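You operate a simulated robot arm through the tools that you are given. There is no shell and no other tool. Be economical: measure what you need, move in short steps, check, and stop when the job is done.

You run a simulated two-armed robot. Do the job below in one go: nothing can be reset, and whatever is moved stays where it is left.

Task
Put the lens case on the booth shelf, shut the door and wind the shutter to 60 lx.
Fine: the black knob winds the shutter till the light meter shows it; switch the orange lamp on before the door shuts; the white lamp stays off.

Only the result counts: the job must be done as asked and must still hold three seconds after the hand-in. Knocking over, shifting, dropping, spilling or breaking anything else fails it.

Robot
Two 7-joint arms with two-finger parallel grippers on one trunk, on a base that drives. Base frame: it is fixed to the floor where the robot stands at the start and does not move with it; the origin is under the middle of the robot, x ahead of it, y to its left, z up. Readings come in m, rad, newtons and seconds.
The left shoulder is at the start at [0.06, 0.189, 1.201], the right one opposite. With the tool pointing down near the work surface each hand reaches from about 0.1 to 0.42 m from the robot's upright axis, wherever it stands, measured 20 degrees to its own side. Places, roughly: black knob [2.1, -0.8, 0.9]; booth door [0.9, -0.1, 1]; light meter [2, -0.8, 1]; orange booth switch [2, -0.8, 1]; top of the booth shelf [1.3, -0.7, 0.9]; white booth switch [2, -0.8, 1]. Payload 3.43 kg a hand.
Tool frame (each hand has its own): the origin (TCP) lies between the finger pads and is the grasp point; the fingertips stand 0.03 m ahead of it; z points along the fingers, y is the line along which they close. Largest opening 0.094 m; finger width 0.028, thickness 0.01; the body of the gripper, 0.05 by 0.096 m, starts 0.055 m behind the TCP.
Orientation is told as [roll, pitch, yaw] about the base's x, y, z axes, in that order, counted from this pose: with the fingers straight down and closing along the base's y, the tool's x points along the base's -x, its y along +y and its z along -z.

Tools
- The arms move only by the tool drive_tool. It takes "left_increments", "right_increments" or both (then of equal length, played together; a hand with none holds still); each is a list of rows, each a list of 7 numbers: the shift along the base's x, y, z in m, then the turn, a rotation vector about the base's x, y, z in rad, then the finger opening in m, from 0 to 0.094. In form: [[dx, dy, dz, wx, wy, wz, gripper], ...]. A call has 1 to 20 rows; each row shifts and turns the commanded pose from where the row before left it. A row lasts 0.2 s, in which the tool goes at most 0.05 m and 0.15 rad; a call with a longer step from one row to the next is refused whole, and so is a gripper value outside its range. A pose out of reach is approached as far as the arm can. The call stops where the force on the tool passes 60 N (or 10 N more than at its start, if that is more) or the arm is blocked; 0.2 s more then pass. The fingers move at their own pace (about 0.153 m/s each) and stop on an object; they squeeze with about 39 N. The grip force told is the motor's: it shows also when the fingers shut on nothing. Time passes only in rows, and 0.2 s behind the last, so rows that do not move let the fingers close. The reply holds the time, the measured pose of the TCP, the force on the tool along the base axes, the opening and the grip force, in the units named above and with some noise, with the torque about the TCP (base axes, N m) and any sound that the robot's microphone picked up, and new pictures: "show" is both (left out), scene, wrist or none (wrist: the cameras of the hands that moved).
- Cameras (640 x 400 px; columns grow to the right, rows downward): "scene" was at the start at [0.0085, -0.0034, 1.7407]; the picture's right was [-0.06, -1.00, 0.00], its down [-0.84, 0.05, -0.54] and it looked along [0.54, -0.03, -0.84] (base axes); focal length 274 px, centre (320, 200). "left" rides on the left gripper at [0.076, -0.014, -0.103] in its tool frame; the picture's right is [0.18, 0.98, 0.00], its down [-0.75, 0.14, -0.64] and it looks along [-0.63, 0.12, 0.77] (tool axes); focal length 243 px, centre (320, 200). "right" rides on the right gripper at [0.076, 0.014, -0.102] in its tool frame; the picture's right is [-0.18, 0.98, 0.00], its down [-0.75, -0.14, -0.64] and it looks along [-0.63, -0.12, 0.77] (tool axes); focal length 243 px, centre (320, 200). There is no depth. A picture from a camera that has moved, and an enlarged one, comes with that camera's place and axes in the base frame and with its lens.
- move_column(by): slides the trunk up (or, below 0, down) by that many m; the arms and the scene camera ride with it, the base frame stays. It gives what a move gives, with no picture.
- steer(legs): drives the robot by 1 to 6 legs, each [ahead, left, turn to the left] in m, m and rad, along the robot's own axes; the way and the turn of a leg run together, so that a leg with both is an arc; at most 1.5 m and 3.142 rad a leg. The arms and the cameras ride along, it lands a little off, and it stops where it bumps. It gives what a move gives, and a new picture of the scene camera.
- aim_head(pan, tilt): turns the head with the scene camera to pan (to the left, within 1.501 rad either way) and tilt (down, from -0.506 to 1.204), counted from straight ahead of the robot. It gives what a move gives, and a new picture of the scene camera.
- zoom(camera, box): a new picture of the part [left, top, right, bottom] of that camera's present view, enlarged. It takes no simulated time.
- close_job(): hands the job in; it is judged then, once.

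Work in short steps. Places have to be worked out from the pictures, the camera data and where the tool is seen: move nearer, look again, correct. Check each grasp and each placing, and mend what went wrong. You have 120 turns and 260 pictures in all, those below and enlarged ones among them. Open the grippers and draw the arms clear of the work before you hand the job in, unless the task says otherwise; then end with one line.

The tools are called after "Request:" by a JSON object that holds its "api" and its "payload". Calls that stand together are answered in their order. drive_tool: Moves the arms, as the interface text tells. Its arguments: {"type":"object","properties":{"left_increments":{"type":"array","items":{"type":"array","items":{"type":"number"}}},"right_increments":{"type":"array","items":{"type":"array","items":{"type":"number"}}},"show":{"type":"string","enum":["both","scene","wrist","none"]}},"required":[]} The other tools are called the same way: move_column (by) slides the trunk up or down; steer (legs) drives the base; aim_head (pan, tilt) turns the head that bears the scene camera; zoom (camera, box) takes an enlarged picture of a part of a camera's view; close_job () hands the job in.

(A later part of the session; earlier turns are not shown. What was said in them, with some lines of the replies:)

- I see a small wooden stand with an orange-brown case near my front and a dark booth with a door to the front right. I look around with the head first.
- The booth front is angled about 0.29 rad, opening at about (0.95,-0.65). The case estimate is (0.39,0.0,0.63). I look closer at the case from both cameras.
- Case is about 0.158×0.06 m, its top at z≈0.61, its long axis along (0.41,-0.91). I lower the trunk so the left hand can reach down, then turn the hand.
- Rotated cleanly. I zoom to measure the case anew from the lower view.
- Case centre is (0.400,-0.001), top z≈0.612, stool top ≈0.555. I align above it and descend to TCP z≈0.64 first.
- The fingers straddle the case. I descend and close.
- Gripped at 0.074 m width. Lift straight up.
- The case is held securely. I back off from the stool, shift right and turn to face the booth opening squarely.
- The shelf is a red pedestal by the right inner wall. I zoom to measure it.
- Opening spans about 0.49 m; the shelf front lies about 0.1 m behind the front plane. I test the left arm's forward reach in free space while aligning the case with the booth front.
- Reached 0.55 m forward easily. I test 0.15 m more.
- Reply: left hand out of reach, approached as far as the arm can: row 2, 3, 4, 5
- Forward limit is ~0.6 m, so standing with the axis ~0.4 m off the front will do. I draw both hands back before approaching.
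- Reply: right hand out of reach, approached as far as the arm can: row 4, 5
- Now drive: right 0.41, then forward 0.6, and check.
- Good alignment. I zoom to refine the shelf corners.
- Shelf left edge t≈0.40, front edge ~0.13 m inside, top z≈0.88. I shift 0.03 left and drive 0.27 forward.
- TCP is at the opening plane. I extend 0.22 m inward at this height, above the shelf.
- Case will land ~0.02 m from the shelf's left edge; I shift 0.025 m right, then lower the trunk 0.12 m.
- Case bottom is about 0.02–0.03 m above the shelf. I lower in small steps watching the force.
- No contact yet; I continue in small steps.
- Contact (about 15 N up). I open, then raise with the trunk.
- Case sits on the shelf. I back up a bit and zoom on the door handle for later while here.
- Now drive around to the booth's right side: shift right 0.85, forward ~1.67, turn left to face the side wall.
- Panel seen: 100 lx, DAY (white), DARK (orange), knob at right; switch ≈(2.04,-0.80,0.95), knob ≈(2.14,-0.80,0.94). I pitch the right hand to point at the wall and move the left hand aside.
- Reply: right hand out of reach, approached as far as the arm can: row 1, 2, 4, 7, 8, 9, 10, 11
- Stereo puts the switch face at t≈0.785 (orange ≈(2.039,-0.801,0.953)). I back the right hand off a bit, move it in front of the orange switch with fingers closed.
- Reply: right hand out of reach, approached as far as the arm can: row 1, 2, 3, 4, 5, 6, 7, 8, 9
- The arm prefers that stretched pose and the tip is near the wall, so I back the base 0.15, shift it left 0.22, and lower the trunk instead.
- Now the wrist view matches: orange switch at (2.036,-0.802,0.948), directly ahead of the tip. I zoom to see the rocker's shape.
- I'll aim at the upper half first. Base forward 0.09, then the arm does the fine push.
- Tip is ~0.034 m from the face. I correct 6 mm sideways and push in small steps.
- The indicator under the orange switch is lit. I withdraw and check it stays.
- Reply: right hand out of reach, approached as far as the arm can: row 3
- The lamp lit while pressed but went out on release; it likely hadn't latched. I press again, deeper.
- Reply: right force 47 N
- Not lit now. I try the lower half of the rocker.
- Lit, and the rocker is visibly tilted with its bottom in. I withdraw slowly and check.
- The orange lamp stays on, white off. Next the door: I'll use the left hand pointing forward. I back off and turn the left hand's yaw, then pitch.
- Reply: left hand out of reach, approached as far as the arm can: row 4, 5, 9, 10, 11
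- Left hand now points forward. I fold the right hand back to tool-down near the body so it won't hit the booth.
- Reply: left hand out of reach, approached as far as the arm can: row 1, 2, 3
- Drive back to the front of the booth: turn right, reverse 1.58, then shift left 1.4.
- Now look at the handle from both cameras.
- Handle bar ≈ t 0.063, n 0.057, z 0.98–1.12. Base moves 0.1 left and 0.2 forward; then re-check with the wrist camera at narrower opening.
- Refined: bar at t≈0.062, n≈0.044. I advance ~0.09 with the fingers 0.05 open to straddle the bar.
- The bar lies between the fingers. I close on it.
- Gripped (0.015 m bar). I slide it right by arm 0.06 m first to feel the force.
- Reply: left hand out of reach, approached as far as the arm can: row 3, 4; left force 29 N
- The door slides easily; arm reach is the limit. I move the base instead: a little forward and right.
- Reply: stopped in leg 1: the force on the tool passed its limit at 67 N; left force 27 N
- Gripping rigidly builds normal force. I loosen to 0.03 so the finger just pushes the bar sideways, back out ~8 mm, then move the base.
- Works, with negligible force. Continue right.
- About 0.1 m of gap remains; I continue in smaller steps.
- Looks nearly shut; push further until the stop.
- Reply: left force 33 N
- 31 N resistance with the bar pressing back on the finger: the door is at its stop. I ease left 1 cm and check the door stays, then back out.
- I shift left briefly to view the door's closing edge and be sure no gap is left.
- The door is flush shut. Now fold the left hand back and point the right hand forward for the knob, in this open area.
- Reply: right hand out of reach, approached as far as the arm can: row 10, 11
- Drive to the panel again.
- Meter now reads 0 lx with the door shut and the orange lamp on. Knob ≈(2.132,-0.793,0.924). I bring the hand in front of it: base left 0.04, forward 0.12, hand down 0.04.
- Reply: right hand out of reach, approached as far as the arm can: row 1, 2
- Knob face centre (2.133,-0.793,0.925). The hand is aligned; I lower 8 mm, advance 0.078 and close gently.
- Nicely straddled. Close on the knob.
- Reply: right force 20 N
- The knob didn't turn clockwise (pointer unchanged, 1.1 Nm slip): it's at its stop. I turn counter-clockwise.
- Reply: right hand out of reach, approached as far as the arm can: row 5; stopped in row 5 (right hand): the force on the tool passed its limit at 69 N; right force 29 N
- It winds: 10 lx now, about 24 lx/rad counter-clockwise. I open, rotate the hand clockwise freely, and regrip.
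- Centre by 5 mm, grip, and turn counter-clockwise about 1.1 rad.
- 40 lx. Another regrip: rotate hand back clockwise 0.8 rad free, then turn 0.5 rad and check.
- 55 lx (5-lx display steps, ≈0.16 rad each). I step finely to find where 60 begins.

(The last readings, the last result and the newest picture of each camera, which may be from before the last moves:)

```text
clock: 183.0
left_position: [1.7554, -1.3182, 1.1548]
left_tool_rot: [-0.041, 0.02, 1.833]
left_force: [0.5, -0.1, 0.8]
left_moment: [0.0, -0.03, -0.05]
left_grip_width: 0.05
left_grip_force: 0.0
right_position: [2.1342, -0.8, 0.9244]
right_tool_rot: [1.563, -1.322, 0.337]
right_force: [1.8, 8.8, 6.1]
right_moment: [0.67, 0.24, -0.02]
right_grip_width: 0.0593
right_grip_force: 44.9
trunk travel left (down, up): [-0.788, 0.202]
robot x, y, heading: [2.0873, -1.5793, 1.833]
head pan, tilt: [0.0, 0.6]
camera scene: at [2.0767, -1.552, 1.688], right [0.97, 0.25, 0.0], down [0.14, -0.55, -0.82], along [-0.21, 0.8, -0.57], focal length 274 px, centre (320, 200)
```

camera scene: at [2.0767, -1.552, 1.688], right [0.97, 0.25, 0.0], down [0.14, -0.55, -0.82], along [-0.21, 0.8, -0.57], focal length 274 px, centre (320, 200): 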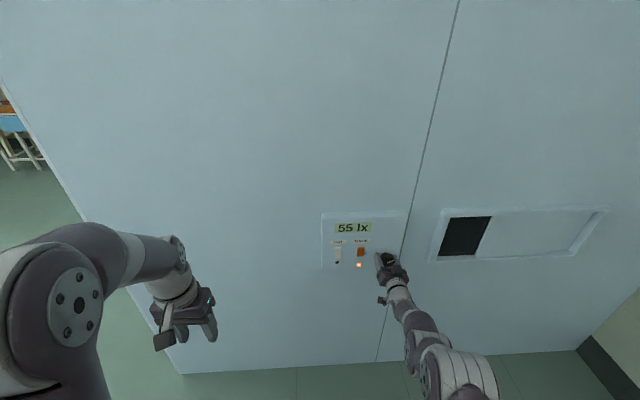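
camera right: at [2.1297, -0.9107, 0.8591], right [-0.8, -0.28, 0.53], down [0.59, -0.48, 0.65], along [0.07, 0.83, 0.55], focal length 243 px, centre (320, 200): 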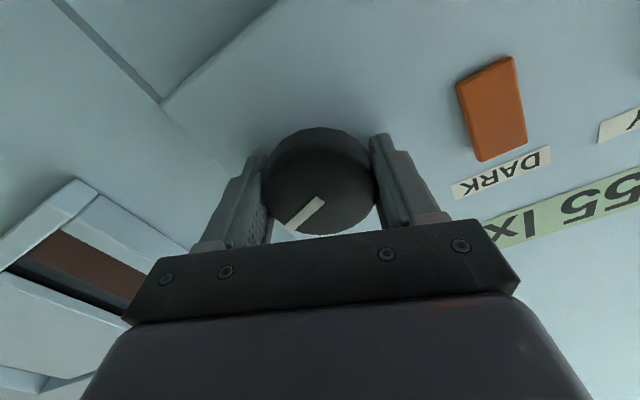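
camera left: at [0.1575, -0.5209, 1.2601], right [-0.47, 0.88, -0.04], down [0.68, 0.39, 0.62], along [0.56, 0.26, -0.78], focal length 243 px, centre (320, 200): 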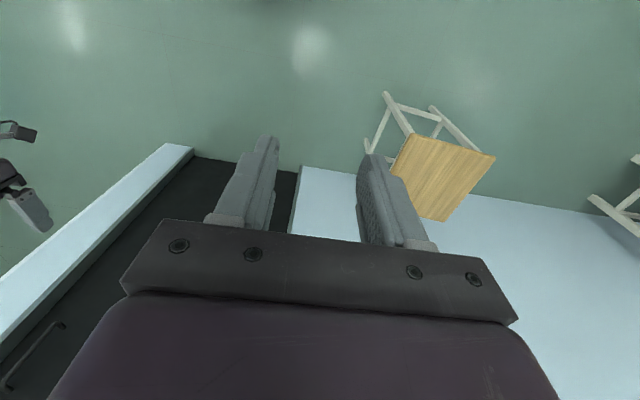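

Still 55; continue in 0.04 rad steps.

Request:
{"api": "drive_tool", "payload": {"right_increments": [[0, 0, 0, 0.0115, -0.0383, 0, 0.03], [0, 0, 0, 0, 0, 0, 0.03]], "show": "scene"}}

Request:
{"api": "drive_tool", "payload": {"right_increments": [[0, 0, 0, 0.0115, -0.0383, 0, 0.03], [0, 0, 0, 0, 0, 0, 0.03]], "show": "scene"}}

```text
clock: 183.6
left_position: [1.7548, -1.3176, 1.1543]
left_tool_rot: [-0.04, 0.02, 1.834]
left_force: [0.0, -0.5, -0.5]
left_moment: [0.04, 0.0, -0.03]
left_grip_width: 0.0499
left_grip_force: 0.1
right_position: [2.1347, -0.7992, 0.9251]
right_tool_rot: [1.552, -1.36, 0.347]
right_force: [2.2, 6.6, 5.8]
right_moment: [0.63, 0.23, 0.03]
right_grip_width: 0.0596
right_grip_force: 44.7
trunk travel left (down, up): [-0.788, 0.202]
robot x, y, heading: [2.0864, -1.5792, 1.825]
head pan, tilt: [0.0, 0.6]
camera scene: at [2.0768, -1.5521, 1.6879], right [0.97, 0.25, 0.0], down [0.14, -0.55, -0.83], along [-0.21, 0.8, -0.56], focal length 274 px, centre (320, 200)
```

scene: 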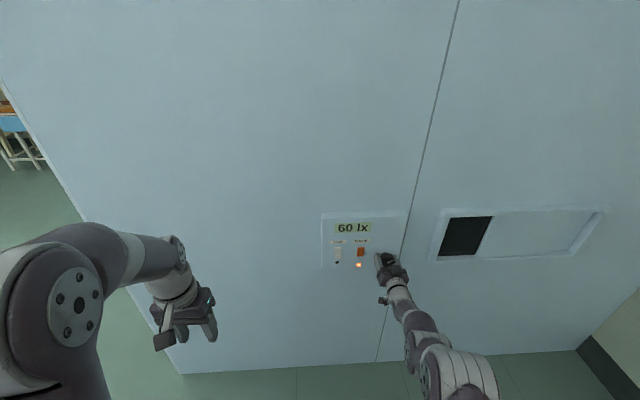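

```text
clock: 184.2
left_position: [1.7553, -1.3181, 1.155]
left_tool_rot: [-0.042, 0.02, 1.833]
left_force: [-0.7, -0.9, 0.2]
left_moment: [-0.02, 0.0, -0.01]
left_grip_width: 0.0497
left_grip_force: 0.2
right_position: [2.1349, -0.7999, 0.9255]
right_tool_rot: [1.541, -1.4, 0.36]
right_force: [0.6, 7.0, 7.7]
right_moment: [0.33, 0.1, 0.01]
right_grip_width: 0.0592
right_grip_force: 45.3
trunk travel left (down, up): [-0.788, 0.202]
robot x, y, heading: [2.0831, -1.5832, 1.829]
head pan, tilt: [0.0, 0.6]
camera scene: at [2.0766, -1.5523, 1.688], right [0.97, 0.25, 0.0], down [0.14, -0.55, -0.83], along [-0.21, 0.8, -0.56], focal length 274 px, centre (320, 200)
```

scene: 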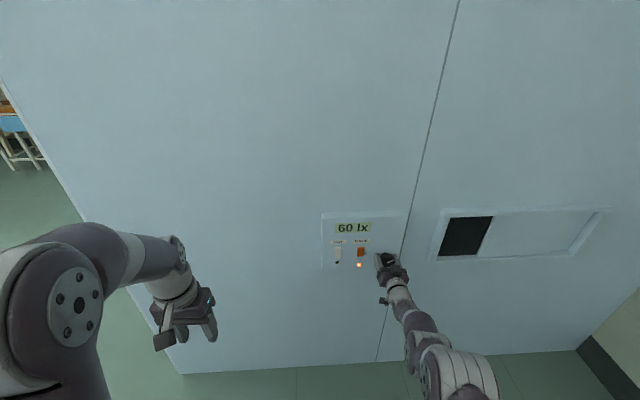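

60 lx reached. One half-step to sit in the middle of the band, then release and check.

Request:
{"api": "drive_tool", "payload": {"right_increments": [[0, 0, 0, 0.0055, -0.018, 0, 0.03], [0, 0, 0, 0, 0, 0, 0.03], [0, 0, 0, 0, 0, 0, 0.07], [0, 0, 0, 0, 0, 0, 0.094], [0, 0, 0, 0, 0, 0, 0.094]], "show": "scene"}}

Request:
{"api": "zoom", "payload": {"camera": "scene", "box": [290, 190, 430, 290]}}

```text
clock: 185.4
left_position: [1.7545, -1.3178, 1.1549]
left_tool_rot: [-0.04, 0.02, 1.833]
left_force: [0.4, -0.1, -0.2]
left_moment: [0.02, 0.03, -0.02]
left_grip_width: 0.05
left_grip_force: 0.1
right_position: [2.1352, -0.8008, 0.9243]
right_tool_rot: [1.528, -1.419, 0.372]
right_force: [0.6, 1.0, 0.3]
right_moment: [-0.03, 0.02, 0.02]
right_grip_width: 0.094
right_grip_force: 0.0
trunk travel left (down, up): [-0.788, 0.202]
robot x, y, heading: [2.0852, -1.5835, 1.828]
head pan, tilt: [0.0, 0.6]
camera scene: at [2.0762, -1.5522, 1.6879], right [0.97, 0.25, 0.0], down [0.14, -0.55, -0.82], along [-0.21, 0.8, -0.57], focal length 274 px, centre (320, 200)
```

scene: 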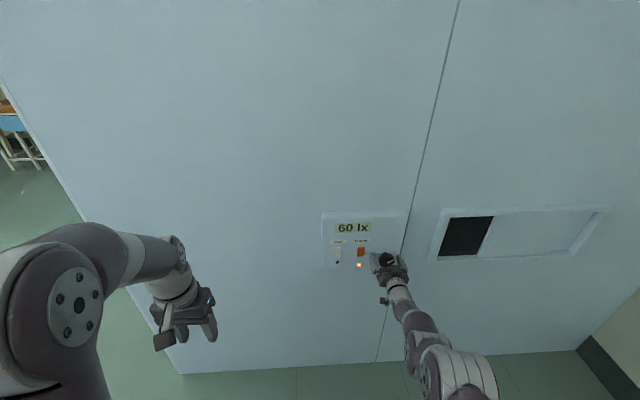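

```text
4.00 times, centred on (360, 240) of scene
camera zoom: at [2.0762, -1.5522, 1.6879], right [0.97, 0.25, 0.0], down [0.14, -0.55, -0.82], along [-0.21, 0.8, -0.57], focal length 1096 px, centre (160, 40)
```

zoom: 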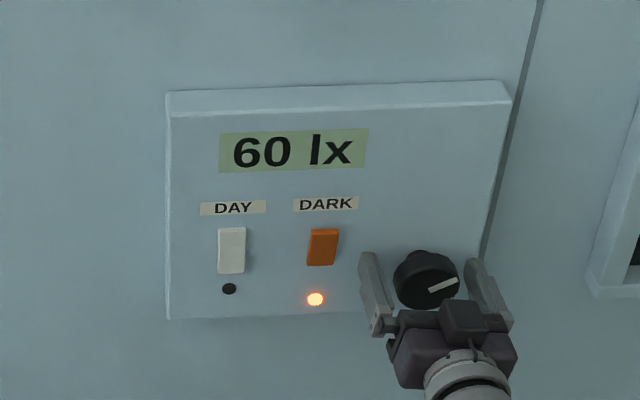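

Fingers are open and the meter holds 60 lx. I withdraw straight back with the base and check once more, opening the left hand too.

Request:
{"api": "steer", "payload": {"legs": [[-0.3, 0, 0]]}}

Request:
{"api": "drive_tool", "payload": {"left_increments": [[0, 0, 0, 0, 0, 0, 0.094], [0, 0, 0, 0, 0, 0, 0.094], [0, 0, 0, 0, 0, 0, 0.094], [0, 0, 0, 0, 0, 0, 0.094], [0, 0, 0, 0, 0, 0, 0.094]], "show": "none"}}

Request:
{"api": "zoom", "payload": {"camera": "scene", "box": [290, 150, 450, 270]}}

```text
clock: 187.5
left_position: [1.8309, -1.6058, 1.1554]
left_tool_rot: [-0.041, 0.018, 1.837]
left_force: [-0.4, -0.3, 0.0]
left_moment: [0.03, -0.02, -0.02]
left_grip_width: 0.0501
left_grip_force: 0.0
right_position: [2.208, -1.0873, 0.9246]
right_tool_rot: [1.531, -1.42, 0.373]
right_force: [-1.5, -1.2, -0.3]
right_moment: [0.0, -0.01, 0.0]
right_grip_width: 0.094
right_grip_force: 0.1
trunk travel left (down, up): [-0.788, 0.202]
robot x, y, heading: [2.1647, -1.8676, 1.83]
head pan, tilt: [0.0, 0.6]
camera scene: at [2.1523, -1.8385, 1.6879], right [0.97, 0.26, 0.0], down [0.15, -0.55, -0.82], along [-0.21, 0.8, -0.57], focal length 274 px, centre (320, 200)
```

scene: 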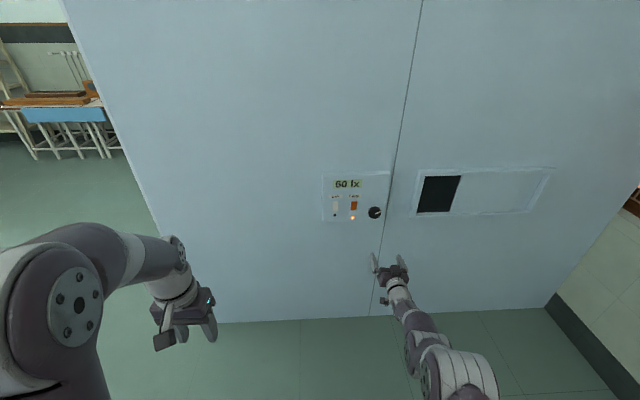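

```text
clock: 188.7
left_position: [1.8297, -1.6065, 1.1572]
left_tool_rot: [-0.041, 0.02, 1.838]
left_force: [-0.3, -0.5, 0.6]
left_moment: [-0.02, 0.01, 0.04]
left_grip_width: 0.094
left_grip_force: 0.0
right_position: [2.2074, -1.0872, 0.9242]
right_tool_rot: [1.534, -1.418, 0.371]
right_force: [-0.1, 0.4, 0.6]
right_moment: [0.0, -0.03, 0.02]
right_grip_width: 0.0939
right_grip_force: 0.1
trunk travel left (down, up): [-0.788, 0.202]
robot x, y, heading: [2.1606, -1.8667, 1.833]
head pan, tilt: [0.0, 0.6]
```

```text
3.33 times, centred on (370, 210) of scene
camera zoom: at [2.1524, -1.8392, 1.6879], right [0.97, 0.26, 0.0], down [0.15, -0.55, -0.83], along [-0.21, 0.8, -0.56], focal length 913 px, centre (153, 167)
```

zoom: 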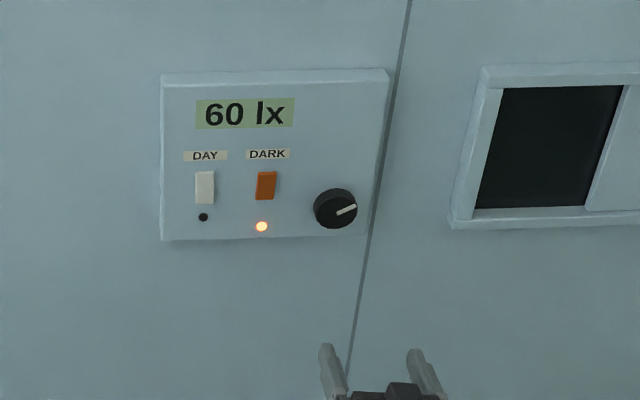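

The meter holds 60 lx, the orange lamp is on, the white one off, the door is shut and the hands are clear and open. I hand it in.

Request:
{"api": "close_job", "payload": {}}

```text
The job is handed in.
```

I finished the job and handed it in: the lens case is on the booth shelf, the door is shut, the orange lamp is on, the white lamp is off, and the light meter read 60 lx when I last checked.
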